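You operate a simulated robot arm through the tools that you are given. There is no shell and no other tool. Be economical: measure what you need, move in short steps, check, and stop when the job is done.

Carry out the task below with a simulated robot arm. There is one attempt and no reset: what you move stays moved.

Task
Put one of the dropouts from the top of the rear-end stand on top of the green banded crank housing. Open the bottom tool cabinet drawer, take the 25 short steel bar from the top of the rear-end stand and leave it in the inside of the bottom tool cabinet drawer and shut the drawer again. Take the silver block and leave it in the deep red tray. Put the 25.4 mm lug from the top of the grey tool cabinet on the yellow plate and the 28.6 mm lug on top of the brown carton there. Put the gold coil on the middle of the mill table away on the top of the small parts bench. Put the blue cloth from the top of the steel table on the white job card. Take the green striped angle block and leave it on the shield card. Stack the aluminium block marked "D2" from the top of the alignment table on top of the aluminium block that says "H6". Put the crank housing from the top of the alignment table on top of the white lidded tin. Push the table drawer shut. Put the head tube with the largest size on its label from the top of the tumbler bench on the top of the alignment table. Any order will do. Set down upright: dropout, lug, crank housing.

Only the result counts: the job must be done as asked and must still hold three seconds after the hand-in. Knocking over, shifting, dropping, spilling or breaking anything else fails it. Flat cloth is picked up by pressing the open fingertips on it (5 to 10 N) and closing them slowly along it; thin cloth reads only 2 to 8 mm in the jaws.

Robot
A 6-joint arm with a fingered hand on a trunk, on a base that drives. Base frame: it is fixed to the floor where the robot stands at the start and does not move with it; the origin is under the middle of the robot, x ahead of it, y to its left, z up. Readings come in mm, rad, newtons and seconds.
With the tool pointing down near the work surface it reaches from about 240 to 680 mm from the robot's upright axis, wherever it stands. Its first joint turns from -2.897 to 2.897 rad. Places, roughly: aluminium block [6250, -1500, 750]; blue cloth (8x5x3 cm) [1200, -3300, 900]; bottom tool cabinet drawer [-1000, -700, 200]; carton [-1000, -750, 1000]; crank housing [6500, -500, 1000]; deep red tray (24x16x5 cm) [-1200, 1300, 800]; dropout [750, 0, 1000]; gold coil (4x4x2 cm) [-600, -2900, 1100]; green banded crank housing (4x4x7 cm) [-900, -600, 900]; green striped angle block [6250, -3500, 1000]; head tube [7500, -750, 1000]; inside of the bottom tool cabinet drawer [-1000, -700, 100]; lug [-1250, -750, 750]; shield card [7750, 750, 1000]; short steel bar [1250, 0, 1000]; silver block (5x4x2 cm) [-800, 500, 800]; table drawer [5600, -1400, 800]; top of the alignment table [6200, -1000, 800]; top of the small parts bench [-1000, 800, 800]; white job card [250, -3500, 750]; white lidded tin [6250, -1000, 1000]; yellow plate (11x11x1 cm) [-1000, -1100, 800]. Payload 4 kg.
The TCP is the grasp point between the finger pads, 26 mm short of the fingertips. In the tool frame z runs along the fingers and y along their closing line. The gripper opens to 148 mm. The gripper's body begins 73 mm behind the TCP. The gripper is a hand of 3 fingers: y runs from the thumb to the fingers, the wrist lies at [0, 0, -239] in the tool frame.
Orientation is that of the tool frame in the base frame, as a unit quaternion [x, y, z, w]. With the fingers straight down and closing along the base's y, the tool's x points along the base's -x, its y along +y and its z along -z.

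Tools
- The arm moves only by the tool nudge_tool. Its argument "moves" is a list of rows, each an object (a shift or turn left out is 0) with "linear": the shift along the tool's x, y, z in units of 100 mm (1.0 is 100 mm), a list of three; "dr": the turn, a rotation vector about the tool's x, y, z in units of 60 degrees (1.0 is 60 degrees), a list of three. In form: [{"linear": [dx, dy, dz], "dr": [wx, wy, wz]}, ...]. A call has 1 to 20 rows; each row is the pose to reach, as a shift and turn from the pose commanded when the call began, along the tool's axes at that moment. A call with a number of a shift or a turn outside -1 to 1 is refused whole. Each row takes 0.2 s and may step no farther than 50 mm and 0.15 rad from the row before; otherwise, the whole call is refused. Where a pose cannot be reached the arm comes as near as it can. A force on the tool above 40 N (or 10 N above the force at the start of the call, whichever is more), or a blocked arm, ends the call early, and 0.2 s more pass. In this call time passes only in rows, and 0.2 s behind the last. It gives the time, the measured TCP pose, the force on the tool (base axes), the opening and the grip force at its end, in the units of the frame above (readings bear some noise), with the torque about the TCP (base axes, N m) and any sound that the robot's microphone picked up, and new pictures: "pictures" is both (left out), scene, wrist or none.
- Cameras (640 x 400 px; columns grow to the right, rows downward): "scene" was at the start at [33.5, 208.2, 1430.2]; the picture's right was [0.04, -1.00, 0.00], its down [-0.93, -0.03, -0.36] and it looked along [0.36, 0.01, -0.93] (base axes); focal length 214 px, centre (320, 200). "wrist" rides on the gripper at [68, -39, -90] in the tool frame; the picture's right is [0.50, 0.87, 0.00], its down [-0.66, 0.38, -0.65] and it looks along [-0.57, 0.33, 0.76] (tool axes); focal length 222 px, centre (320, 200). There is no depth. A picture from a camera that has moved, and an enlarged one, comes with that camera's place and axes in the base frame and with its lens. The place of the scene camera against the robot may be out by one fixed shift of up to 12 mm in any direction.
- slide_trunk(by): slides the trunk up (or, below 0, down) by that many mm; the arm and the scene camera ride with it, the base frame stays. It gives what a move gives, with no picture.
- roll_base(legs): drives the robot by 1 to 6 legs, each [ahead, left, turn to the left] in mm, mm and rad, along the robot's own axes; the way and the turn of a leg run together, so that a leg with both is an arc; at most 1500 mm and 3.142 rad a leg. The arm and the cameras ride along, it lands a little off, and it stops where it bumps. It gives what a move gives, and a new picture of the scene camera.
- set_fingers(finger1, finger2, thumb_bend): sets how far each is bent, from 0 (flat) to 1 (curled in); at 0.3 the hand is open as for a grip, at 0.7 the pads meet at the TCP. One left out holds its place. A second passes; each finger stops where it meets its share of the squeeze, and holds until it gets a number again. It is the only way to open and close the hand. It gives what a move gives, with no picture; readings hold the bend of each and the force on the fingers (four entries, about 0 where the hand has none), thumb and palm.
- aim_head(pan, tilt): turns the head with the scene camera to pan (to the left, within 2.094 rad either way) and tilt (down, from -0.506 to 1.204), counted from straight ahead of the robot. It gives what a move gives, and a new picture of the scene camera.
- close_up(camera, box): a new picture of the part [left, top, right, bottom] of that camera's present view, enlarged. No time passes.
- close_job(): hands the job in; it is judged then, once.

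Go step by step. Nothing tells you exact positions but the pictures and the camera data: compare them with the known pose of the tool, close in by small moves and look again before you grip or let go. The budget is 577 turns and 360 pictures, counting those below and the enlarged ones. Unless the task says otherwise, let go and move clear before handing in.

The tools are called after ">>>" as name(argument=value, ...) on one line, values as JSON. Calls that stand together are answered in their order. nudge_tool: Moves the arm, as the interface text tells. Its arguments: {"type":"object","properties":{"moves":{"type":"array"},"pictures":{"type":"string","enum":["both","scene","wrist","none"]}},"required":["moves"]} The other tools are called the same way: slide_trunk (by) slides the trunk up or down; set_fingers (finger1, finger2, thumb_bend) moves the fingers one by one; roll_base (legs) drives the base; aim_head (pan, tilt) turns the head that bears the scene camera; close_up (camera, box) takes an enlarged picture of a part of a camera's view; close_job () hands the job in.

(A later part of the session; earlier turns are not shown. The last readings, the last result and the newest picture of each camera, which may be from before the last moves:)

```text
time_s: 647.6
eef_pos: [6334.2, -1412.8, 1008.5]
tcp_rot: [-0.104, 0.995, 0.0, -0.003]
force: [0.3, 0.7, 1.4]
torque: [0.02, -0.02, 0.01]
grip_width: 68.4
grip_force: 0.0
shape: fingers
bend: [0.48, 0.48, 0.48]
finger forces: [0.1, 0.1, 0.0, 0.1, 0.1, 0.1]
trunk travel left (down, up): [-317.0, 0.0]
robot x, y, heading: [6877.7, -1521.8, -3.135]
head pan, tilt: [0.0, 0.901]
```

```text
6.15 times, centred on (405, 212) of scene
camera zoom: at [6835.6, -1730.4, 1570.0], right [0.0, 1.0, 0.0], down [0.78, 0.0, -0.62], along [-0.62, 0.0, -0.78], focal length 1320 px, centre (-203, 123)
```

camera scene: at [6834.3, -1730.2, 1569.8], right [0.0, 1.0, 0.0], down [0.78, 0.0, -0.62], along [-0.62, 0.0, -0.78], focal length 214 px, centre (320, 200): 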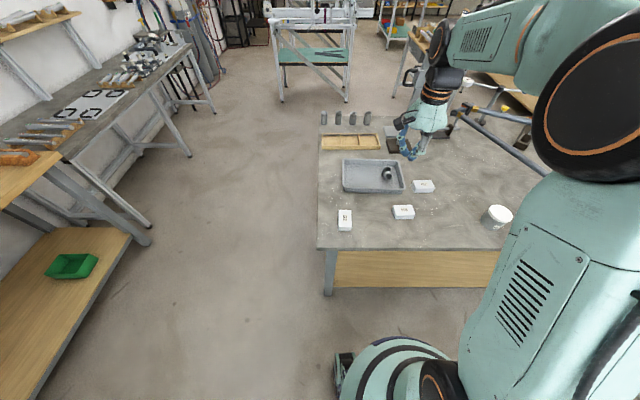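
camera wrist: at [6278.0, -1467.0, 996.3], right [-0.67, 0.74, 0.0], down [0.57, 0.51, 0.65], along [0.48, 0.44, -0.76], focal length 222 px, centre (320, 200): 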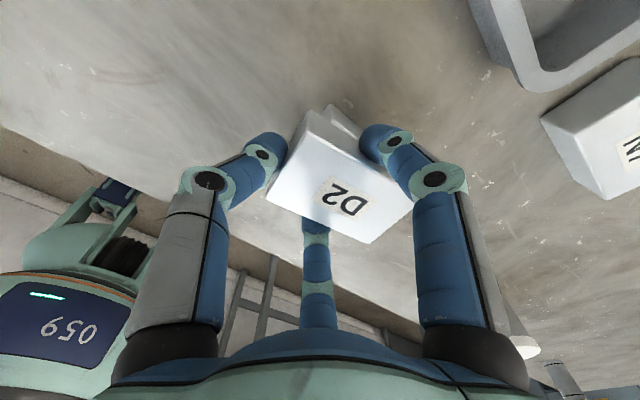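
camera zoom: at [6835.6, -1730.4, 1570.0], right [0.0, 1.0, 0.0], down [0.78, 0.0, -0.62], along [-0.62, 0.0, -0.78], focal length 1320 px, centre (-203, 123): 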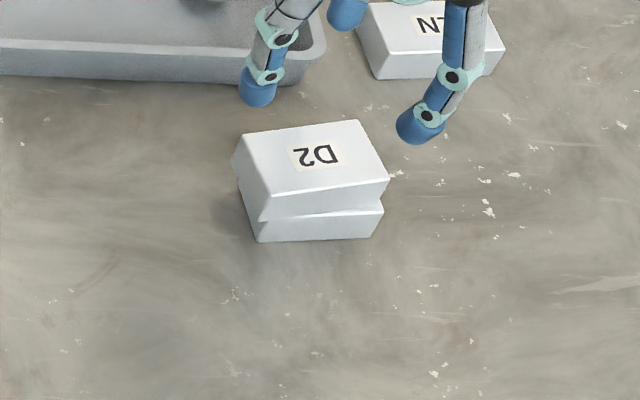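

D2 sits on H6. Next the crank housing: raise the arm and move along the table to view it and the tin.

>>> nudge_tool(moves=[{"linear": [-0.1, 0, -0.45]}, {"linear": [-0.3, 0, -0.9]}, {"linear": [-0.6, 0, -1.0]}], pictures="none")

>>> nudge_tool(moves=[{"linear": [-0.1, 0, -0.45]}, {"linear": [-0.3, 0, -0.9]}], pictures="none")

>>> roll_base(legs=[[0, -720, 0]])

>>> aim_head(pan=0.1, tilt=0.9)

```text
time_s: 648.4
eef_pos: [6395.4, -1400.5, 1105.7]
tcp_rot: [-0.103, 0.995, 0.0, -0.002]
force: [0.6, -0.5, 0.6]
torque: [-0.03, 0.01, 0.0]
grip_width: 68.4
grip_force: 0.1
shape: fingers
bend: [0.48, 0.48, 0.48]
finger forces: [0.0, 0.1, 0.0, 0.0, 0.0, 0.0]
trunk travel left (down, up): [-317.0, 0.0]
robot x, y, heading: [6877.9, -1516.8, -3.141]
head pan, tilt: [0.0, 0.901]
```

```text
time_s: 649.0
eef_pos: [6425.9, -1396.2, 1193.2]
tcp_rot: [-0.105, 0.994, 0.0, -0.002]
force: [-0.4, -0.1, 1.2]
torque: [-0.01, 0.04, 0.01]
grip_width: 68.3
grip_force: 0.1
shape: fingers
bend: [0.48, 0.48, 0.48]
finger forces: [0.0, 0.0, 0.0, 0.1, 0.1, 0.0]
trunk travel left (down, up): [-317.0, 0.0]
robot x, y, heading: [6876.0, -1518.3, -3.134]
head pan, tilt: [0.0, 0.901]
```

```text
time_s: 655.7
eef_pos: [6421.7, -678.6, 1192.6]
tcp_rot: [-0.103, 0.995, 0.0, -0.002]
force: [0.5, 0.4, -0.3]
torque: [-0.02, 0.01, 0.04]
grip_width: 68.1
grip_force: 0.1
shape: fingers
bend: [0.48, 0.48, 0.48]
finger forces: [0.0, 0.0, 0.1, 0.1, 0.0, 0.0]
trunk travel left (down, up): [-317.0, 0.0]
robot x, y, heading: [6877.6, -797.7, -3.141]
head pan, tilt: [0.0, 0.901]
camera scene: at [6832.5, -1013.6, 1570.0], right [0.0, 1.0, 0.0], down [0.78, 0.0, -0.62], along [-0.62, 0.0, -0.78], focal length 214 px, centre (320, 200)
```

scene: 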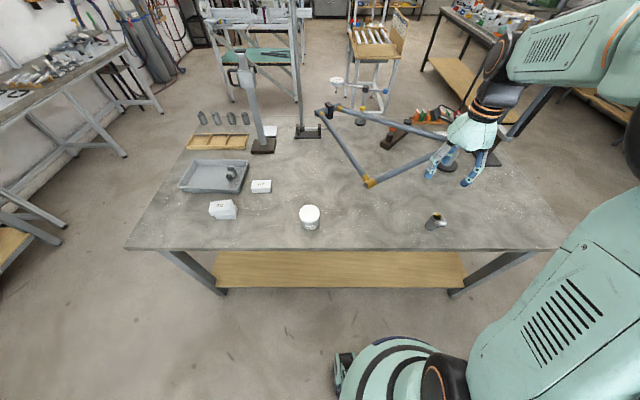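

```text
time_s: 656.4
eef_pos: [6420.6, -678.4, 1193.1]
tcp_rot: [-0.103, 0.995, 0.0, -0.001]
force: [0.5, 0.0, -0.3]
torque: [0.0, 0.0, 0.0]
grip_width: 68.5
grip_force: 0.0
shape: fingers
bend: [0.48, 0.48, 0.48]
finger forces: [0.0, 0.0, 0.0, 0.0, 0.0, 0.1]
trunk travel left (down, up): [-317.0, 0.0]
robot x, y, heading: [6869.2, -801.2, -3.136]
head pan, tilt: [0.099, 0.901]
camera scene: at [6832.9, -1021.2, 1570.0], right [-0.1, 0.99, 0.0], down [0.78, 0.08, -0.62], along [-0.62, -0.06, -0.78], focal length 214 px, centre (320, 200)
```

scene: 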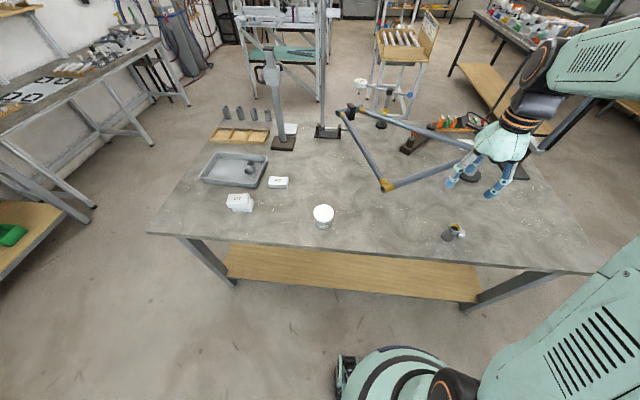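

>>> close_up(camera="scene", box=[290, 190, 480, 260])

```text
3.37 times, centred on (385, 225) of scene
camera zoom: at [6832.9, -1021.2, 1570.0], right [-0.1, 0.99, 0.0], down [0.78, 0.08, -0.62], along [-0.62, -0.06, -0.78], focal length 722 px, centre (101, 116)
```

zoom: 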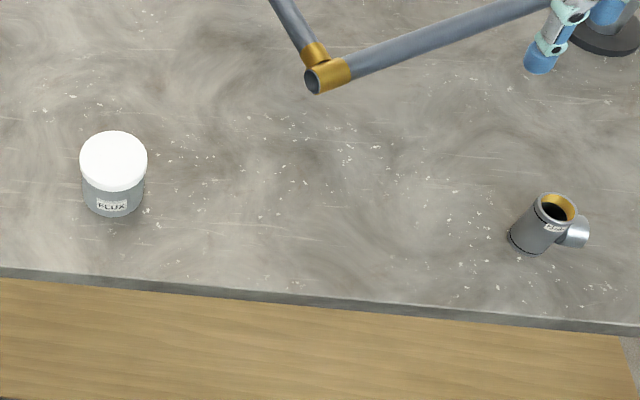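

>>> nudge_tool(moves=[{"linear": [0.09, 0.45, 0], "dr": [0, 0, 0.1]}, {"linear": [0.18, 0.9, 0.1], "dr": [0, 0, 0.2]}, {"linear": [0.18, 0.99, 0.5], "dr": [0, 0, 0.2]}, {"linear": [0.18, 0.99, 0.95], "dr": [0, 0, 0.2]}], pictures="wrist")

```text
time_s: 657.4
eef_pos: [6380.4, -587.0, 1098.9]
tcp_rot: [0.001, 1.0, -0.001, -0.002]
force: [-0.2, 0.0, -1.3]
torque: [0.0, 0.01, -0.01]
grip_width: 68.3
grip_force: 0.0
shape: fingers
bend: [0.48, 0.48, 0.48]
finger forces: [0.1, 0.0, 0.0, 0.1, 0.0, 0.1]
trunk travel left (down, up): [-317.0, 0.0]
robot x, y, heading: [6875.4, -799.9, -3.137]
head pan, tilt: [0.099, 0.901]
camera wrist: at [6314.2, -625.4, 1187.5], right [-0.5, 0.87, 0.0], down [0.66, 0.38, 0.65], along [0.56, 0.32, -0.76], focal length 222 px, centre (320, 200)
```

wrist: 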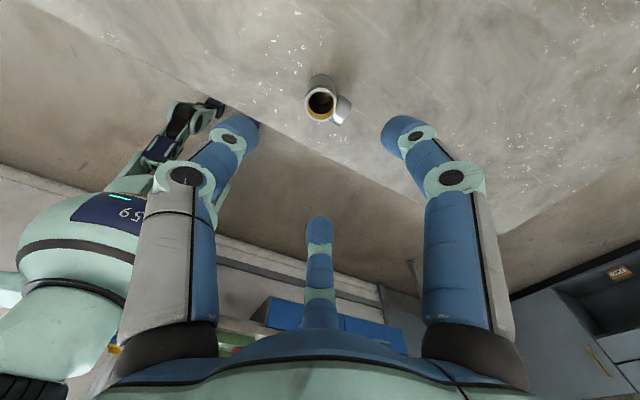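

>>> nudge_tool(moves=[{"linear": [-0.06, 0.03, 0.45]}, {"linear": [-0.06, 0.03, 0.9]}, {"linear": [-0.06, 0.03, 1.0], "dr": [0, 0, -0.1]}], pictures="wrist")

```text
time_s: 658.2
eef_pos: [6387.0, -583.6, 998.2]
tcp_rot: [-0.052, 0.999, 0.0, -0.002]
force: [0.1, -0.1, -0.8]
torque: [0.0, 0.0, 0.01]
grip_width: 68.7
grip_force: 0.0
shape: fingers
bend: [0.48, 0.48, 0.48]
finger forces: [0.0, 0.1, 0.0, 0.1, 0.0, 0.0]
trunk travel left (down, up): [-317.0, 0.0]
robot x, y, heading: [6875.1, -799.3, -3.141]
head pan, tilt: [0.099, 0.901]
camera wrist: at [6325.4, -629.2, 1087.4], right [-0.59, 0.81, 0.0], down [0.62, 0.44, 0.65], along [0.53, 0.38, -0.76], focal length 222 px, centre (320, 200)
```

wrist: 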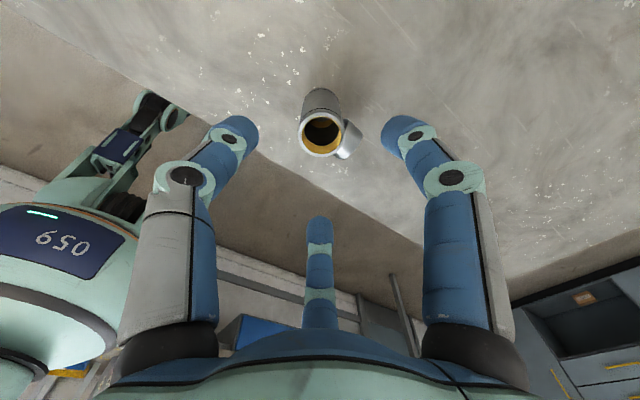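

>>> nudge_tool(moves=[{"linear": [0, 0, 0.25]}, {"linear": [0, 0, 0.48]}], pictures="wrist")

```text
time_s: 658.8
eef_pos: [6386.8, -582.6, 950.9]
tcp_rot: [-0.052, 0.999, 0.0, -0.002]
force: [0.0, 0.2, -0.5]
torque: [-0.03, 0.03, 0.03]
grip_width: 68.6
grip_force: 0.1
shape: fingers
bend: [0.48, 0.48, 0.48]
finger forces: [0.0, 0.1, 0.0, 0.0, 0.0, 0.1]
trunk travel left (down, up): [-317.0, 0.0]
robot x, y, heading: [6872.1, -794.4, -3.135]
head pan, tilt: [0.099, 0.901]
camera wrist: at [6325.4, -628.8, 1039.4], right [-0.59, 0.81, 0.0], down [0.62, 0.44, 0.65], along [0.53, 0.38, -0.76], focal length 222 px, centre (320, 200)
```

wrist: 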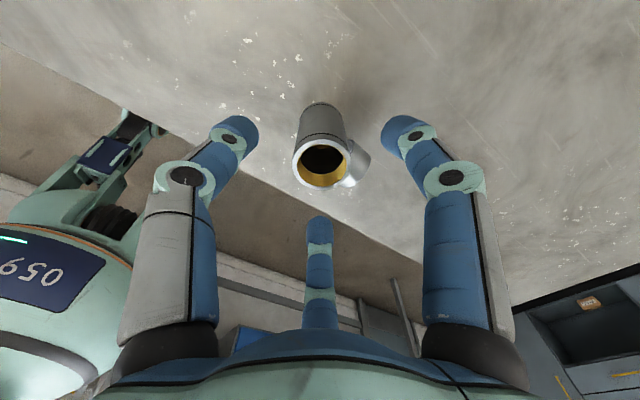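

>>> nudge_tool(moves=[{"linear": [-0.035, 0.0, 0.2]}, {"linear": [-0.035, 0.0, 0.34]}], pictures="none")

>>> set_fingers(finger1=0.66, finger2=0.66, thumb_bend=0.66)

>>> nudge_tool(moves=[{"linear": [0, 0, -0.15]}, {"linear": [0, 0, -0.5]}, {"linear": [0, 0, -1.0]}], pictures="wrist")

```text
time_s: 659.4
eef_pos: [6392.4, -584.2, 916.3]
tcp_rot: [-0.051, 0.999, 0.0, -0.003]
force: [-0.6, 0.5, 0.4]
torque: [-0.03, -0.02, -0.03]
grip_width: 68.6
grip_force: 0.0
shape: fingers
bend: [0.48, 0.48, 0.48]
finger forces: [0.0, 0.1, 0.1, 0.0, 0.0, 0.1]
trunk travel left (down, up): [-317.0, 0.0]
robot x, y, heading: [6873.7, -799.4, -3.135]
head pan, tilt: [0.099, 0.901]
```

```text
time_s: 660.4
eef_pos: [6392.4, -583.5, 914.9]
tcp_rot: [-0.051, 0.999, 0.0, -0.002]
force: [-0.5, -0.3, -0.4]
torque: [0.02, -0.02, 0.03]
grip_width: 29.2
grip_force: 8.2
shape: fingers
bend: [0.59, 0.6, 0.62]
finger forces: [5.8, 5.3, 0.1, 0.0, 5.8, 0.1]
trunk travel left (down, up): [-317.0, 0.0]
robot x, y, heading: [6873.7, -800.7, -3.139]
head pan, tilt: [0.099, 0.901]
```

```text
time_s: 661.2
eef_pos: [6392.1, -584.2, 1017.0]
tcp_rot: [-0.052, 0.999, -0.001, -0.002]
force: [0.4, -0.4, -1.6]
torque: [-0.04, 0.0, -0.02]
grip_width: 29.2
grip_force: 8.2
shape: fingers
bend: [0.59, 0.6, 0.62]
finger forces: [5.9, 5.1, 0.0, 0.1, 5.7, 0.0]
trunk travel left (down, up): [-317.0, 0.0]
robot x, y, heading: [6872.8, -797.1, -3.138]
head pan, tilt: [0.099, 0.901]
camera wrist: at [6330.0, -629.6, 1105.8], right [-0.59, 0.81, 0.0], down [0.62, 0.44, 0.65], along [0.53, 0.38, -0.76], focal length 222 px, centre (320, 200)
```

wrist: 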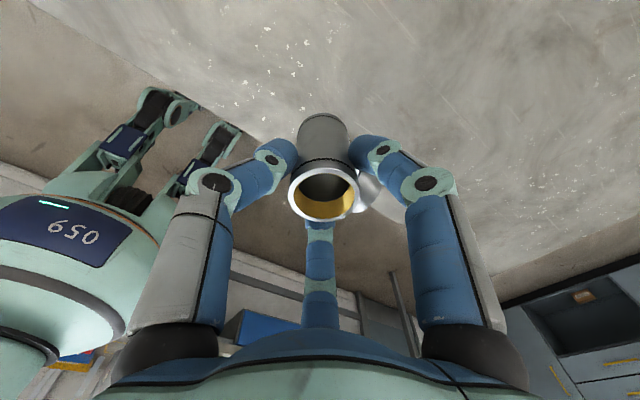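

>>> nudge_tool(moves=[{"linear": [0, 0, -0.48]}], pictures="none")

>>> roll_base(legs=[[0, 465, 0]])

>>> nudge_tool(moves=[{"linear": [0, 0, 0.02]}], pictures="wrist")

```text
time_s: 661.6
eef_pos: [6391.9, -582.4, 1064.0]
tcp_rot: [-0.051, 0.999, 0.001, -0.002]
force: [1.0, -0.1, -0.5]
torque: [0.03, 0.0, -0.01]
grip_width: 29.4
grip_force: 8.2
shape: fingers
bend: [0.59, 0.6, 0.62]
finger forces: [5.8, 5.0, 0.0, 0.0, 5.6, 0.0]
trunk travel left (down, up): [-317.0, 0.0]
robot x, y, heading: [6874.9, -799.1, -3.142]
head pan, tilt: [0.099, 0.901]
```

```text
time_s: 666.3
eef_pos: [6393.7, -1057.0, 1062.8]
tcp_rot: [-0.051, 0.999, 0.0, -0.002]
force: [1.3, 0.4, -1.6]
torque: [-0.02, -0.03, -0.02]
grip_width: 29.3
grip_force: 8.4
shape: fingers
bend: [0.59, 0.6, 0.62]
finger forces: [5.7, 5.1, 0.0, 0.1, 5.7, 0.0]
trunk travel left (down, up): [-317.0, 0.0]
robot x, y, heading: [6875.7, -1274.9, -3.146]
head pan, tilt: [0.099, 0.901]
camera scene: at [6834.0, -1495.2, 1570.0], right [-0.1, 0.99, 0.0], down [0.78, 0.08, -0.62], along [-0.62, -0.06, -0.78], focal length 214 px, centre (320, 200)
```

scene: 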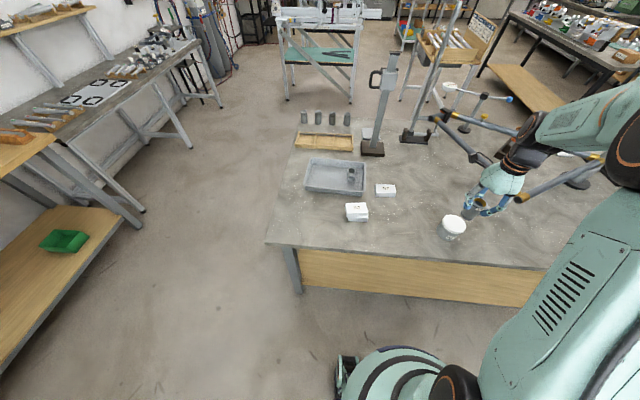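

```text
time_s: 666.7
eef_pos: [6391.8, -1057.0, 1060.5]
tcp_rot: [-0.051, 0.999, -0.001, -0.002]
force: [0.5, 0.7, -1.2]
torque: [-0.02, 0.02, 0.0]
grip_width: 29.3
grip_force: 8.1
shape: fingers
bend: [0.59, 0.6, 0.62]
finger forces: [5.9, 5.0, 0.0, 0.0, 5.6, 0.0]
trunk travel left (down, up): [-317.0, 0.0]
robot x, y, heading: [6875.3, -1277.6, -3.142]
head pan, tilt: [0.099, 0.901]
camera wrist: at [6330.4, -1102.5, 1149.8], right [-0.59, 0.81, 0.0], down [0.62, 0.44, 0.65], along [0.53, 0.38, -0.76], focal length 222 px, centre (320, 200)
```

wrist: 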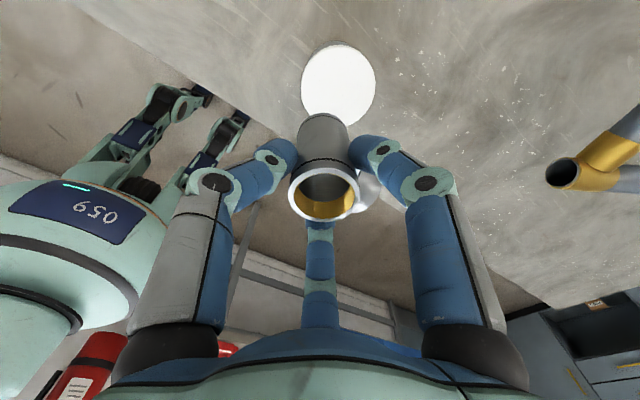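

>>> nudge_tool(moves=[{"linear": [0.235, 0.06, 0.0]}, {"linear": [0.235, 0.06, 0.4]}, {"linear": [0.235, 0.06, 0.5]}], pictures="wrist")

>>> close_up(camera="scene", box=[420, 180, 500, 250])

```text
time_s: 667.5
eef_pos: [6369.7, -1053.9, 1011.1]
tcp_rot: [-0.051, 0.999, -0.001, -0.001]
force: [-0.2, 0.2, -1.3]
torque: [0.02, 0.02, 0.02]
grip_width: 29.2
grip_force: 8.4
shape: fingers
bend: [0.59, 0.6, 0.62]
finger forces: [5.8, 5.2, 0.0, 0.0, 5.6, 0.0]
trunk travel left (down, up): [-317.0, 0.0]
robot x, y, heading: [6877.2, -1272.2, -3.141]
head pan, tilt: [0.099, 0.901]
camera wrist: at [6306.3, -1099.5, 1100.6], right [-0.59, 0.81, 0.0], down [0.62, 0.44, 0.65], along [0.53, 0.38, -0.76], focal length 222 px, centre (320, 200)
```

wrist: 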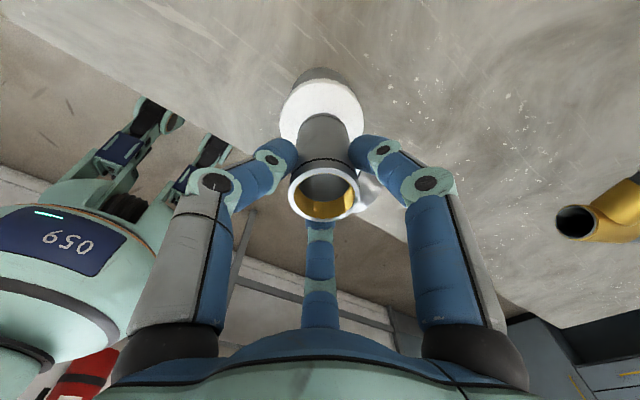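

```text
5.71 times, centred on (460, 215) of scene
camera zoom: at [6834.0, -1495.2, 1570.0], right [-0.1, 0.99, 0.0], down [0.78, 0.08, -0.62], along [-0.62, -0.06, -0.78], focal length 1226 px, centre (-480, 114)
```

zoom: 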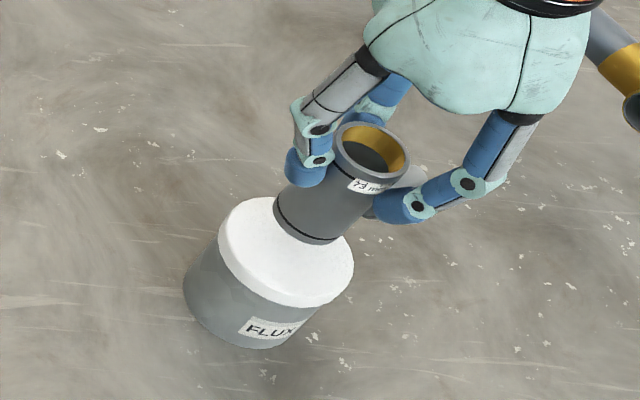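

>>> nudge_tool(moves=[{"linear": [0, 0.02, 0.15]}, {"linear": [0, 0.02, 0.28]}], pictures="none")

>>> close_up(camera="scene", box=[420, 180, 500, 250])

>>> nudge_tool(moves=[{"linear": [0, 0, 0.04]}], pictures="none")

```text
time_s: 668.1
eef_pos: [6367.9, -1051.8, 984.1]
tcp_rot: [-0.05, 0.999, 0.0, -0.002]
force: [-2.0, -0.2, 5.4]
torque: [0.02, -0.02, 0.0]
grip_width: 29.3
grip_force: 10.0
shape: fingers
bend: [0.59, 0.6, 0.62]
finger forces: [6.7, 6.0, 0.0, 0.0, 6.6, 0.0]
trunk travel left (down, up): [-317.0, 0.0]
robot x, y, heading: [6872.8, -1272.4, -3.137]
head pan, tilt: [0.099, 0.901]
```

```text
5.71 times, centred on (460, 215) of scene
camera zoom: at [6834.7, -1495.6, 1570.1], right [-0.1, 0.99, 0.0], down [0.78, 0.08, -0.62], along [-0.62, -0.06, -0.78], focal length 1226 px, centre (-480, 114)
```

zoom: 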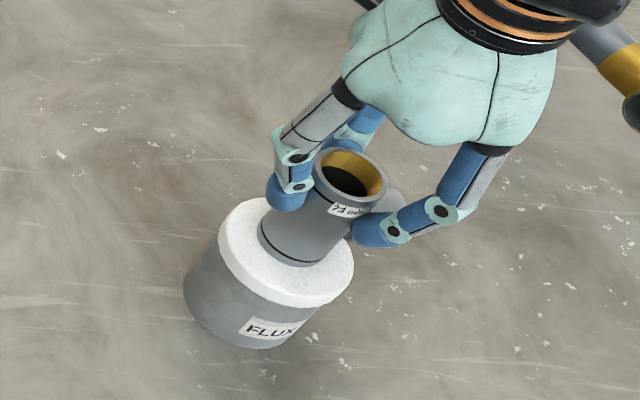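

```text
time_s: 668.5
eef_pos: [6367.7, -1052.1, 981.6]
tcp_rot: [-0.052, 0.999, 0.0, -0.004]
force: [-0.3, -0.6, 17.1]
torque: [0.0, 0.05, -0.01]
grip_width: 28.7
grip_force: 11.5
shape: fingers
bend: [0.59, 0.6, 0.63]
finger forces: [7.9, 7.1, 0.0, 0.0, 8.2, 0.1]
trunk travel left (down, up): [-317.0, 0.0]
robot x, y, heading: [6875.4, -1272.2, -3.14]
head pan, tilt: [0.099, 0.901]
```

Housing sits centred on the lid. Release.

>>> nudge_tool(moves=[{"linear": [0, 0, -0.03]}], pictures="none")

>>> set_fingers(finger1=0.48, finger2=0.48, thumb_bend=0.48)

>>> nudge_tool(moves=[{"linear": [0, 0, -0.2]}, {"linear": [0, 0, -0.6]}, {"linear": [0, 0, -1.0]}], pictures="none")

>>> nudge_tool(moves=[{"linear": [-0.2, 0, -0.4]}, {"linear": [-0.6, 0, -0.6]}, {"linear": [-1.0, 0, -0.8]}], pictures="scene")

```text
time_s: 668.9
eef_pos: [6368.6, -1051.9, 981.9]
tcp_rot: [-0.051, 0.999, -0.001, -0.001]
force: [-0.7, -1.7, 6.7]
torque: [-0.02, 0.08, -0.04]
grip_width: 29.2
grip_force: 10.4
shape: fingers
bend: [0.59, 0.6, 0.63]
finger forces: [7.2, 6.1, 0.0, 0.0, 7.4, 0.0]
trunk travel left (down, up): [-317.0, 0.0]
robot x, y, heading: [6875.8, -1273.6, -3.14]
head pan, tilt: [0.099, 0.901]
```

```text
time_s: 669.9
eef_pos: [6367.6, -1051.4, 982.6]
tcp_rot: [-0.052, 0.999, -0.001, -0.002]
force: [0.8, 0.3, 0.4]
torque: [-0.02, -0.02, -0.03]
grip_width: 68.1
grip_force: 0.0
shape: fingers
bend: [0.48, 0.48, 0.48]
finger forces: [0.0, 0.1, 0.1, 0.0, 0.0, 0.0]
trunk travel left (down, up): [-317.0, 0.0]
robot x, y, heading: [6873.6, -1272.9, -3.145]
head pan, tilt: [0.099, 0.901]
```

```text
time_s: 670.7
eef_pos: [6370.4, -1049.6, 1084.6]
tcp_rot: [-0.052, 0.999, 0.0, -0.002]
force: [0.7, -0.8, -0.7]
torque: [0.01, 0.01, -0.03]
grip_width: 68.2
grip_force: 0.2
shape: fingers
bend: [0.48, 0.48, 0.48]
finger forces: [0.0, 0.0, 0.1, 0.1, 0.0, 0.0]
trunk travel left (down, up): [-317.0, 0.0]
robot x, y, heading: [6871.7, -1275.2, -3.143]
head pan, tilt: [0.099, 0.901]
```

```text
time_s: 671.5
eef_pos: [6471.2, -1041.3, 1162.8]
tcp_rot: [-0.051, 0.999, 0.0, -0.003]
force: [0.4, -0.2, 0.2]
torque: [-0.02, 0.03, 0.04]
grip_width: 68.1
grip_force: 0.1
shape: fingers
bend: [0.48, 0.48, 0.48]
finger forces: [0.0, 0.1, 0.1, 0.1, 0.0, 0.0]
trunk travel left (down, up): [-317.0, 0.0]
robot x, y, heading: [6874.2, -1269.2, -3.137]
head pan, tilt: [0.099, 0.901]
camera scene: at [6835.8, -1495.7, 1570.0], right [-0.1, 0.99, 0.0], down [0.78, 0.08, -0.62], along [-0.62, -0.06, -0.78], focal length 214 px, centre (320, 200)
```

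scene: 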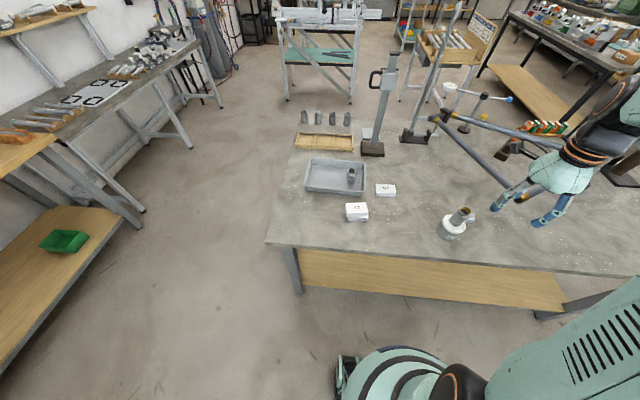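

Crank housing done. Turn to face the bench behind (+x) for the head tubes.

>>> roll_base(legs=[[-40, 0, 0], [0, 0, 3.14], [0, 250, 0]])

>>> aim_head(pan=0.0, tilt=0.7)

```text
time_s: 682.2
eef_pos: [7319.0, -1250.5, 1161.0]
tcp_rot: [0.999, 0.05, 0.001, 0.0]
force: [-0.9, -0.4, 0.8]
torque: [-0.01, -0.01, 0.0]
grip_width: 68.7
grip_force: 0.1
shape: fingers
bend: [0.48, 0.48, 0.48]
finger forces: [0.0, 0.0, 0.0, 0.0, 0.1, 0.0]
trunk travel left (down, up): [-317.0, 0.0]
robot x, y, heading: [6915.4, -1014.6, 0.003]
head pan, tilt: [0.099, 0.901]
camera scene: at [6959.2, -803.4, 1570.0], right [0.1, -0.99, 0.0], down [-0.78, -0.08, -0.62], along [0.62, 0.06, -0.78], focal length 214 px, centre (320, 200)
```

scene: 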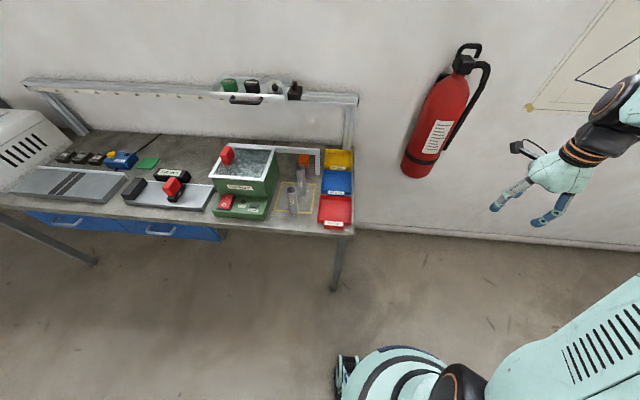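

```text
time_s: 682.9
eef_pos: [7319.3, -1251.1, 1160.5]
tcp_rot: [0.999, 0.05, 0.002, 0.0]
force: [0.4, 0.6, 0.5]
torque: [-0.02, 0.02, 0.0]
grip_width: 68.6
grip_force: 0.1
shape: fingers
bend: [0.48, 0.48, 0.48]
finger forces: [0.1, 0.0, 0.0, 0.1, 0.0, 0.0]
trunk travel left (down, up): [-317.0, 0.0]
robot x, y, heading: [6913.5, -1012.5, 0.005]
head pan, tilt: [0.0, 0.7]
camera scene: at [6969.0, -811.1, 1586.1], right [0.0, -1.0, 0.0], down [-0.64, 0.0, -0.76], along [0.76, 0.0, -0.64], focal length 214 px, centre (320, 200)
```

scene: 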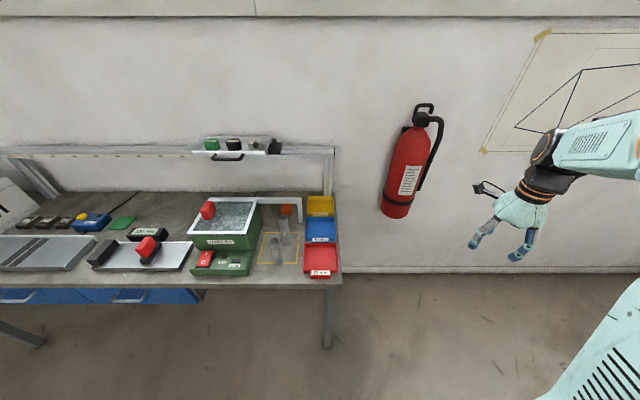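

>>> close_up(camera="scene", box=[180, 180, 350, 290])

>>> close_up(camera="scene", box=[0, 190, 200, 300])

```text
3.64 times, centred on (265, 235) of scene
camera zoom: at [6969.0, -811.1, 1586.1], right [0.0, -1.0, 0.0], down [-0.64, 0.0, -0.76], along [0.76, 0.0, -0.64], focal length 780 px, centre (520, 73)
```

zoom: 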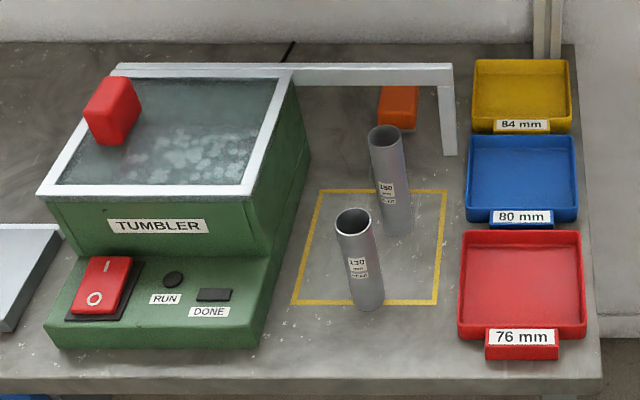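

```text
3.20 times, centred on (100, 245) of scene
camera zoom: at [6969.0, -811.1, 1586.1], right [0.0, -1.0, 0.0], down [-0.64, 0.0, -0.76], along [0.76, 0.0, -0.64], focal length 686 px, centre (1024, 56)
```

zoom: 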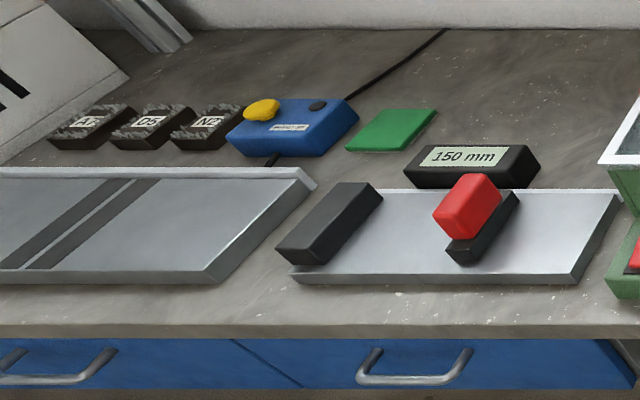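

>>> close_up(camera="scene", box=[262, 205, 302, 265])

```text
6.67 times, centred on (282, 235) of scene
camera zoom: at [6969.0, -811.1, 1586.1], right [0.0, -1.0, 0.0], down [-0.64, 0.0, -0.76], along [0.76, 0.0, -0.64], focal length 1430 px, centre (573, -33)
```

zoom: 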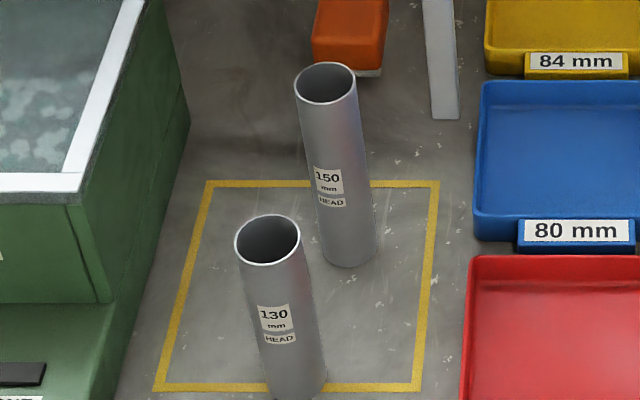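

The rear tube reads 150 mm (the other 130), so that is the one. Drive in and align the hand.

>>> roll_base(legs=[[0, 450, 0], [170, 0, 0]])

>>> nudge_tool(moves=[{"linear": [0.08, -0.13, 0], "dr": [0, 0, -0.13]}, {"linear": [0.16, -0.27, 0], "dr": [0, 0, -0.26]}, {"linear": [0.25, -0.4, 0], "dr": [0, 0, -0.39]}, {"linear": [0.33, -0.53, 0], "dr": [0, 0, -0.52]}, {"linear": [0.4, -0.66, 0], "dr": [0, 0, -0.65]}, {"linear": [0.48, -0.79, 0], "dr": [0, 0, -0.78]}, {"linear": [0.55, -0.9, 0], "dr": [0, 0, -0.9]}, {"linear": [0.6, -1.0, 0], "dr": [0, 0, -1.0]}], pictures="both")

```text
time_s: 688.4
eef_pos: [7485.9, -805.9, 1160.3]
tcp_rot: [0.999, 0.048, 0.002, 0.0]
force: [0.3, -0.4, 0.0]
torque: [-0.01, 0.01, 0.0]
grip_width: 68.5
grip_force: 0.0
shape: fingers
bend: [0.48, 0.48, 0.48]
finger forces: [0.0, 0.0, 0.0, 0.0, 0.0, 0.0]
trunk travel left (down, up): [-317.0, 0.0]
robot x, y, heading: [7085.6, -568.9, -0.008]
head pan, tilt: [0.0, 0.7]
camera scene: at [7138.6, -362.5, 1586.0], right [-0.01, -1.0, 0.0], down [-0.64, 0.0, -0.76], along [0.76, 0.0, -0.64], focal length 214 px, centre (320, 200)
```

scene: 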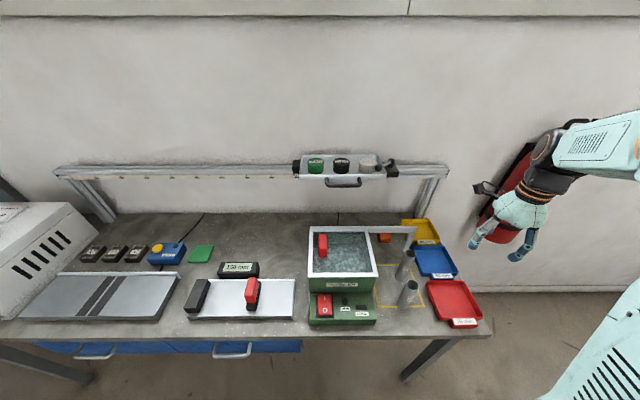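

```text
time_s: 690.2
eef_pos: [7536.3, -699.6, 1161.7]
tcp_rot: [0.841, 0.541, 0.001, 0.002]
force: [-1.3, -0.2, 0.2]
torque: [-0.02, -0.01, 0.01]
grip_width: 68.3
grip_force: 0.0
shape: fingers
bend: [0.48, 0.48, 0.48]
finger forces: [0.0, 0.0, 0.0, 0.0, 0.0, 0.1]
trunk travel left (down, up): [-317.0, 0.0]
robot x, y, heading: [7085.3, -569.2, -0.011]
head pan, tilt: [0.0, 0.7]
camera scene: at [7138.3, -362.2, 1586.2], right [-0.01, -1.0, 0.0], down [-0.64, 0.0, -0.76], along [0.76, 0.0, -0.64], focal length 214 px, centre (320, 200)
camera wrist: at [7529.0, -621.2, 1250.2], right [1.0, 0.1, 0.0], down [0.07, -0.75, 0.65], along [0.07, -0.65, -0.76], focal length 222 px, centre (320, 200)
```

scene: 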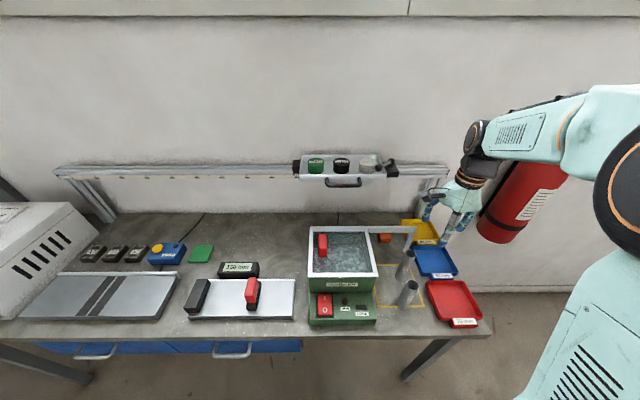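
wrist: 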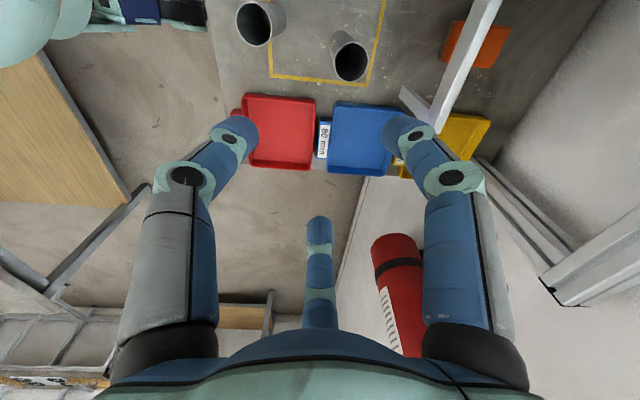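

>>> nudge_tool(moves=[{"linear": [0.48, 0.07, 0.1]}, {"linear": [0.49, 0.07, 0.5]}, {"linear": [0.49, 0.07, 1.0]}], pictures="wrist")

```text
time_s: 691.0
eef_pos: [7565.7, -655.8, 1064.5]
tcp_rot: [0.842, 0.54, 0.002, 0.001]
force: [-0.2, -0.7, 0.5]
torque: [-0.02, 0.01, 0.01]
grip_width: 68.2
grip_force: 0.0
shape: fingers
bend: [0.48, 0.48, 0.48]
finger forces: [0.0, 0.0, 0.0, 0.0, 0.0, 0.0]
trunk travel left (down, up): [-317.0, 0.0]
robot x, y, heading: [7082.5, -569.6, -0.006]
head pan, tilt: [0.0, 0.7]
camera wrist: at [7558.0, -578.3, 1152.9], right [1.0, 0.09, 0.0], down [0.07, -0.75, 0.65], along [0.06, -0.65, -0.76], focal length 222 px, centre (320, 200)
```

wrist: 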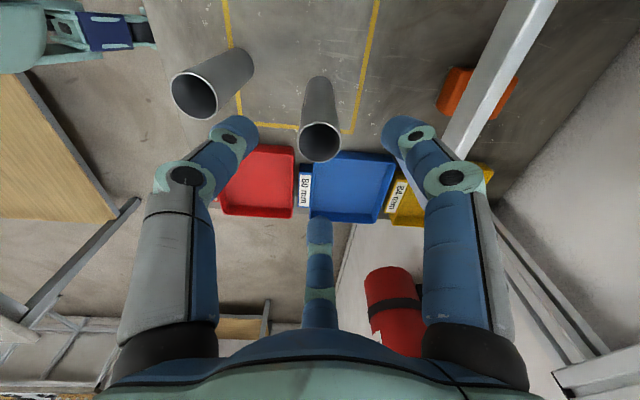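

>>> nudge_tool(moves=[{"linear": [-0.024, 0, 0.35]}, {"linear": [-0.024, 0, 0.71]}], pictures="wrist")

>>> set_fingers(finger1=0.68, finger2=0.68, thumb_bend=0.68)

>>> nudge_tool(moves=[{"linear": [0, 0, -0.2]}, {"linear": [0, 0, -0.6]}, {"linear": [0, 0, -1.0]}], pictures="none")

```text
time_s: 691.6
eef_pos: [7562.3, -657.5, 991.7]
tcp_rot: [0.842, 0.54, 0.002, 0.001]
force: [-0.5, -0.3, -0.3]
torque: [0.02, -0.01, 0.01]
grip_width: 68.6
grip_force: 0.0
shape: fingers
bend: [0.48, 0.48, 0.48]
finger forces: [0.0, 0.0, 0.1, 0.1, 0.0, 0.1]
trunk travel left (down, up): [-317.0, 0.0]
robot x, y, heading: [7081.3, -567.1, -0.004]
head pan, tilt: [0.0, 0.7]
camera wrist: at [7556.1, -580.1, 1080.8], right [1.0, 0.09, 0.0], down [0.07, -0.75, 0.65], along [0.06, -0.65, -0.76], focal length 222 px, centre (320, 200)
```

wrist: 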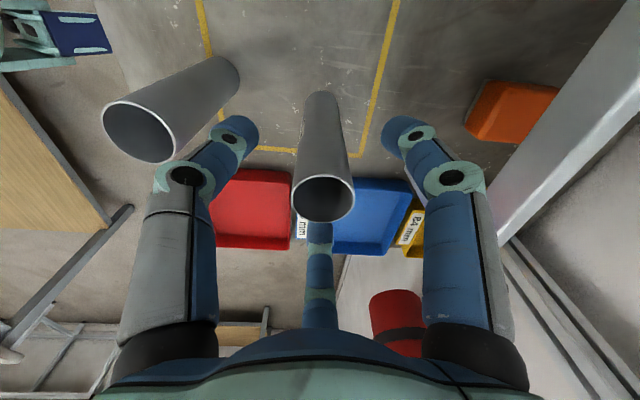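

```text
time_s: 692.6
eef_pos: [7562.7, -657.6, 993.1]
tcp_rot: [0.841, 0.54, 0.002, 0.0]
force: [-1.5, -0.2, 0.0]
torque: [-0.02, -0.03, 0.01]
grip_width: 23.1
grip_force: 9.2
shape: fingers
bend: [0.61, 0.61, 0.64]
finger forces: [5.5, 6.3, 0.0, 0.1, 6.2, 0.0]
trunk travel left (down, up): [-317.0, 0.0]
robot x, y, heading: [7084.1, -571.9, -0.005]
head pan, tilt: [0.0, 0.7]
```

```text
time_s: 693.4
eef_pos: [7561.1, -659.5, 1091.1]
tcp_rot: [0.842, 0.54, 0.002, 0.001]
force: [0.1, 0.5, -1.0]
torque: [0.0, 0.0, -0.02]
grip_width: 22.9
grip_force: 9.1
shape: fingers
bend: [0.61, 0.61, 0.64]
finger forces: [5.5, 6.5, 0.0, 0.1, 6.0, 0.0]
trunk travel left (down, up): [-317.0, 0.0]
robot x, y, heading: [7081.9, -570.5, -0.005]
head pan, tilt: [0.0, 0.7]
```

Tube held. Lift higher, back off, turn to the alignment table.

>>> nudge_tool(moves=[{"linear": [0, 0, -0.49]}, {"linear": [0, 0, -0.98]}], pictures="none")

>>> roll_base(legs=[[-190, -100, 0], [0, 0, 3.14]])

>>> nudge_tool(moves=[{"linear": [0, 0, 0.03]}], pictures="both")

```text
time_s: 694.0
eef_pos: [7562.6, -660.4, 1190.7]
tcp_rot: [0.842, 0.54, 0.002, 0.001]
force: [0.6, 0.1, -1.1]
torque: [0.03, 0.0, -0.02]
grip_width: 22.9
grip_force: 8.8
shape: fingers
bend: [0.61, 0.61, 0.64]
finger forces: [5.5, 6.4, 0.0, 0.0, 5.8, 0.0]
trunk travel left (down, up): [-317.0, 0.0]
robot x, y, heading: [7082.4, -566.9, -0.008]
head pan, tilt: [0.0, 0.7]
```

```text
time_s: 702.9
eef_pos: [6414.2, -554.5, 1188.7]
tcp_rot: [-0.522, 0.853, 0.001, -0.001]
force: [0.4, -0.5, -2.1]
torque: [0.02, 0.02, 0.0]
grip_width: 22.3
grip_force: 8.1
shape: fingers
bend: [0.61, 0.61, 0.64]
finger forces: [5.3, 6.1, 0.0, 0.1, 5.3, 0.1]
trunk travel left (down, up): [-317.0, 0.0]
robot x, y, heading: [6891.5, -667.3, 3.093]
head pan, tilt: [0.0, 0.7]
camera scene: at [6829.3, -877.3, 1586.2], right [0.05, 1.0, 0.0], down [0.64, -0.03, -0.76], along [-0.76, 0.04, -0.64], focal length 214 px, centre (320, 200)
```

scene: 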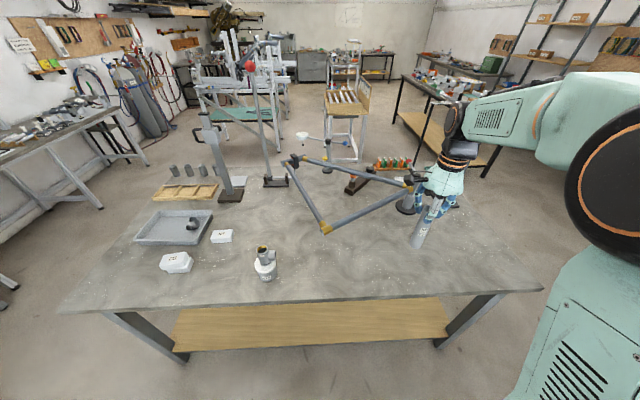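

```text
time_s: 703.3
eef_pos: [6414.8, -555.2, 1185.3]
tcp_rot: [-0.523, 0.852, 0.001, -0.001]
force: [0.4, 0.5, -1.4]
torque: [0.01, -0.02, 0.01]
grip_width: 22.2
grip_force: 8.7
shape: fingers
bend: [0.61, 0.61, 0.64]
finger forces: [5.3, 6.2, 0.0, 0.0, 5.5, 0.0]
trunk travel left (down, up): [-317.0, 0.0]
robot x, y, heading: [6892.7, -665.6, 3.092]
head pan, tilt: [0.0, 0.7]
camera scene: at [6829.2, -877.3, 1586.2], right [0.05, 1.0, 0.0], down [0.64, -0.03, -0.76], along [-0.76, 0.04, -0.64], focal length 214 px, centre (320, 200)
camera wrist: at [6419.5, -632.5, 1274.6], right [-1.0, -0.05, 0.0], down [-0.04, 0.76, 0.65], along [-0.04, 0.65, -0.76], focal length 222 px, centre (320, 200)
```

scene: 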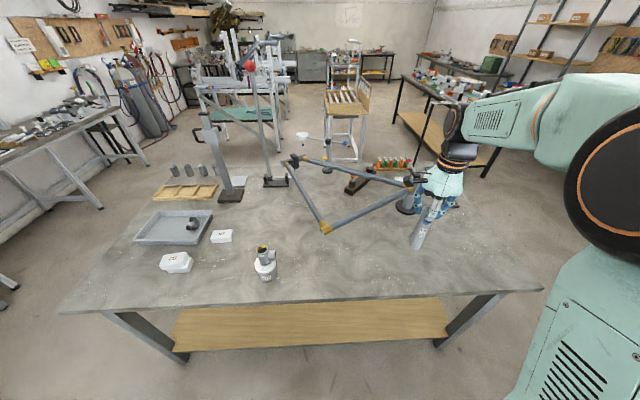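
wrist: 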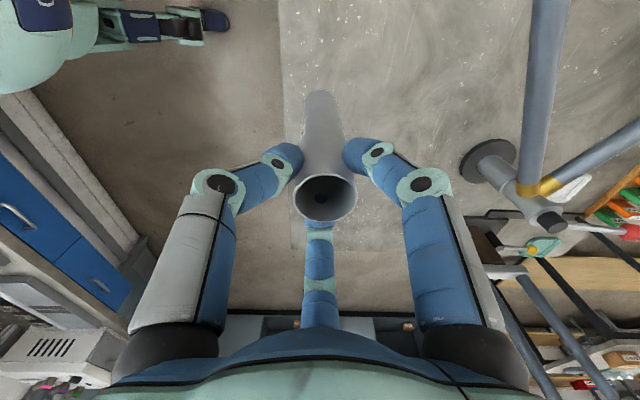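

>>> nudge_tool(moves=[{"linear": [0.36, 0.15, 0]}], pictures="none")

>>> slide_trunk(by=-183)

>>> nudge_tool(moves=[{"linear": [0, 0, 0.04]}, {"linear": [0, 0, 0.08]}], pictures="none")

```text
time_s: 703.7
eef_pos: [6383.7, -579.7, 1186.1]
tcp_rot: [-0.523, 0.852, 0.0, -0.001]
force: [-0.3, -0.1, -2.2]
torque: [0.04, -0.01, -0.03]
grip_width: 22.3
grip_force: 8.8
shape: fingers
bend: [0.61, 0.61, 0.64]
finger forces: [5.5, 6.2, 0.1, 0.0, 5.4, 0.0]
trunk travel left (down, up): [-317.0, 0.0]
robot x, y, heading: [6890.3, -664.9, 3.091]
head pan, tilt: [0.0, 0.7]
```

```text
time_s: 705.8
eef_pos: [6385.2, -579.8, 1004.2]
tcp_rot: [-0.522, 0.853, 0.002, -0.001]
force: [0.0, 0.2, -1.3]
torque: [0.0, 0.02, 0.01]
grip_width: 22.4
grip_force: 8.3
shape: fingers
bend: [0.61, 0.61, 0.64]
finger forces: [5.3, 6.3, 0.0, 0.0, 5.5, 0.0]
trunk travel left (down, up): [-134.0, 183.0]
robot x, y, heading: [6890.5, -665.4, 3.094]
head pan, tilt: [0.0, 0.7]
```

```text
time_s: 706.4
eef_pos: [6384.6, -580.1, 995.1]
tcp_rot: [-0.523, 0.853, 0.001, -0.002]
force: [-0.4, -0.4, -1.1]
torque: [0.02, 0.05, -0.02]
grip_width: 22.3
grip_force: 9.2
shape: fingers
bend: [0.61, 0.61, 0.64]
finger forces: [5.5, 6.3, 0.0, 0.0, 5.5, 0.0]
trunk travel left (down, up): [-134.0, 183.0]
robot x, y, heading: [6891.8, -665.9, 3.094]
head pan, tilt: [0.0, 0.7]
```

>>> nudge_tool(moves=[{"linear": [0, 0, 0.03]}, {"linear": [0, 0, 0.05]}], pictures="none")

>>> nudge_tool(moves=[{"linear": [0, 0, 0.03]}], pictures="wrist")

```text
time_s: 707.0
eef_pos: [6385.5, -580.1, 990.9]
tcp_rot: [-0.522, 0.853, 0.0, -0.003]
force: [1.5, -0.7, 7.2]
torque: [0.01, -0.01, 0.02]
grip_width: 22.1
grip_force: 9.5
shape: fingers
bend: [0.61, 0.61, 0.65]
finger forces: [6.0, 6.9, 0.0, 0.1, 6.8, 0.0]
trunk travel left (down, up): [-134.0, 183.0]
robot x, y, heading: [6889.5, -664.6, 3.088]
head pan, tilt: [0.0, 0.7]
```

```text
time_s: 707.4
eef_pos: [6385.2, -581.3, 987.8]
tcp_rot: [-0.523, 0.852, 0.002, -0.004]
force: [2.4, -0.5, 19.0]
torque: [0.01, -0.06, 0.0]
grip_width: 21.8
grip_force: 12.3
shape: fingers
bend: [0.62, 0.61, 0.65]
finger forces: [7.0, 8.9, 0.0, 0.0, 9.3, 0.0]
trunk travel left (down, up): [-134.0, 183.0]
robot x, y, heading: [6890.3, -662.5, 3.092]
head pan, tilt: [0.0, 0.7]
camera wrist: at [6390.6, -657.9, 1077.9], right [-1.0, -0.05, 0.01], down [-0.03, 0.76, 0.65], along [-0.04, 0.65, -0.76], focal length 222 px, centre (320, 200)
```

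wrist: 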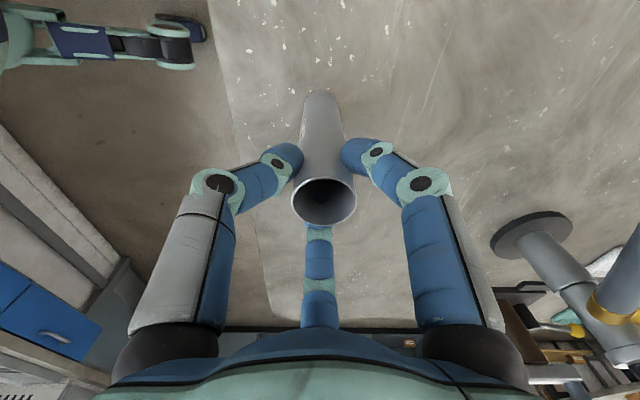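

Tube stands on the table. Release and retreat.

>>> nudge_tool(moves=[{"linear": [0, 0, -0.03]}], pictures="none")

>>> set_fingers(finger1=0.48, finger2=0.48, thumb_bend=0.48)

>>> nudge_tool(moves=[{"linear": [0, 0, -0.2]}, {"linear": [0, 0, -0.6]}, {"linear": [0, 0, -1.0]}], pictures="wrist")

>>> slide_trunk(by=183)

```text
time_s: 707.8
eef_pos: [6385.1, -579.4, 990.5]
tcp_rot: [-0.523, 0.852, 0.001, -0.002]
force: [2.0, -1.2, 7.7]
torque: [-0.03, 0.01, -0.02]
grip_width: 21.5
grip_force: 11.0
shape: fingers
bend: [0.62, 0.61, 0.65]
finger forces: [6.6, 8.0, 0.1, 0.1, 7.7, 0.1]
trunk travel left (down, up): [-134.0, 183.0]
robot x, y, heading: [6891.6, -669.9, 3.099]
head pan, tilt: [0.0, 0.7]
```

```text
time_s: 708.8
eef_pos: [6383.9, -580.2, 991.1]
tcp_rot: [-0.522, 0.853, 0.001, -0.002]
force: [-0.5, 0.8, 1.6]
torque: [-0.02, 0.01, 0.02]
grip_width: 68.3
grip_force: 0.0
shape: fingers
bend: [0.48, 0.48, 0.48]
finger forces: [0.0, 0.1, 0.0, 0.0, 0.0, 0.0]
trunk travel left (down, up): [-134.0, 183.0]
robot x, y, heading: [6887.5, -664.9, 3.099]
head pan, tilt: [0.0, 0.7]
```

```text
time_s: 709.6
eef_pos: [6385.8, -580.3, 1092.0]
tcp_rot: [-0.522, 0.853, 0.001, -0.002]
force: [0.0, -0.4, -0.2]
torque: [0.02, 0.0, 0.0]
grip_width: 68.3
grip_force: 0.0
shape: fingers
bend: [0.48, 0.48, 0.48]
finger forces: [0.0, 0.1, 0.0, 0.0, 0.0, 0.0]
trunk travel left (down, up): [-134.0, 183.0]
robot x, y, heading: [6893.3, -667.7, 3.092]
head pan, tilt: [0.0, 0.7]
camera wrist: at [6390.2, -657.2, 1181.0], right [-1.0, -0.05, 0.0], down [-0.04, 0.76, 0.65], along [-0.04, 0.65, -0.76], focal length 222 px, centre (320, 200)
```

wrist: 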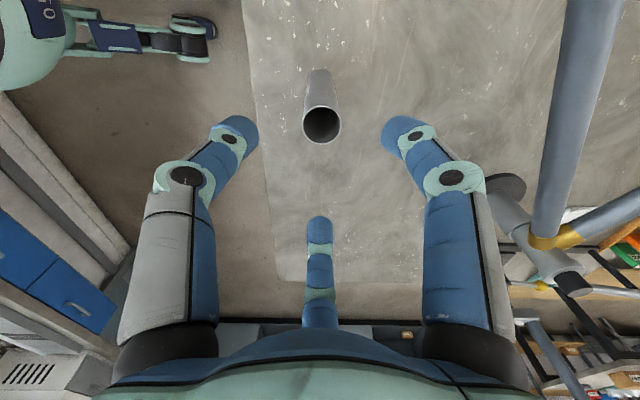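

```text
time_s: 711.6
eef_pos: [6385.3, -579.8, 1273.1]
tcp_rot: [-0.522, 0.853, 0.001, -0.002]
force: [0.0, 0.2, -0.8]
torque: [0.0, -0.01, -0.01]
grip_width: 68.5
grip_force: 0.1
shape: fingers
bend: [0.48, 0.48, 0.48]
finger forces: [0.0, 0.0, 0.0, 0.1, 0.1, 0.0]
trunk travel left (down, up): [-317.0, 0.0]
robot x, y, heading: [6891.0, -664.0, 3.097]
head pan, tilt: [0.0, 0.7]
```

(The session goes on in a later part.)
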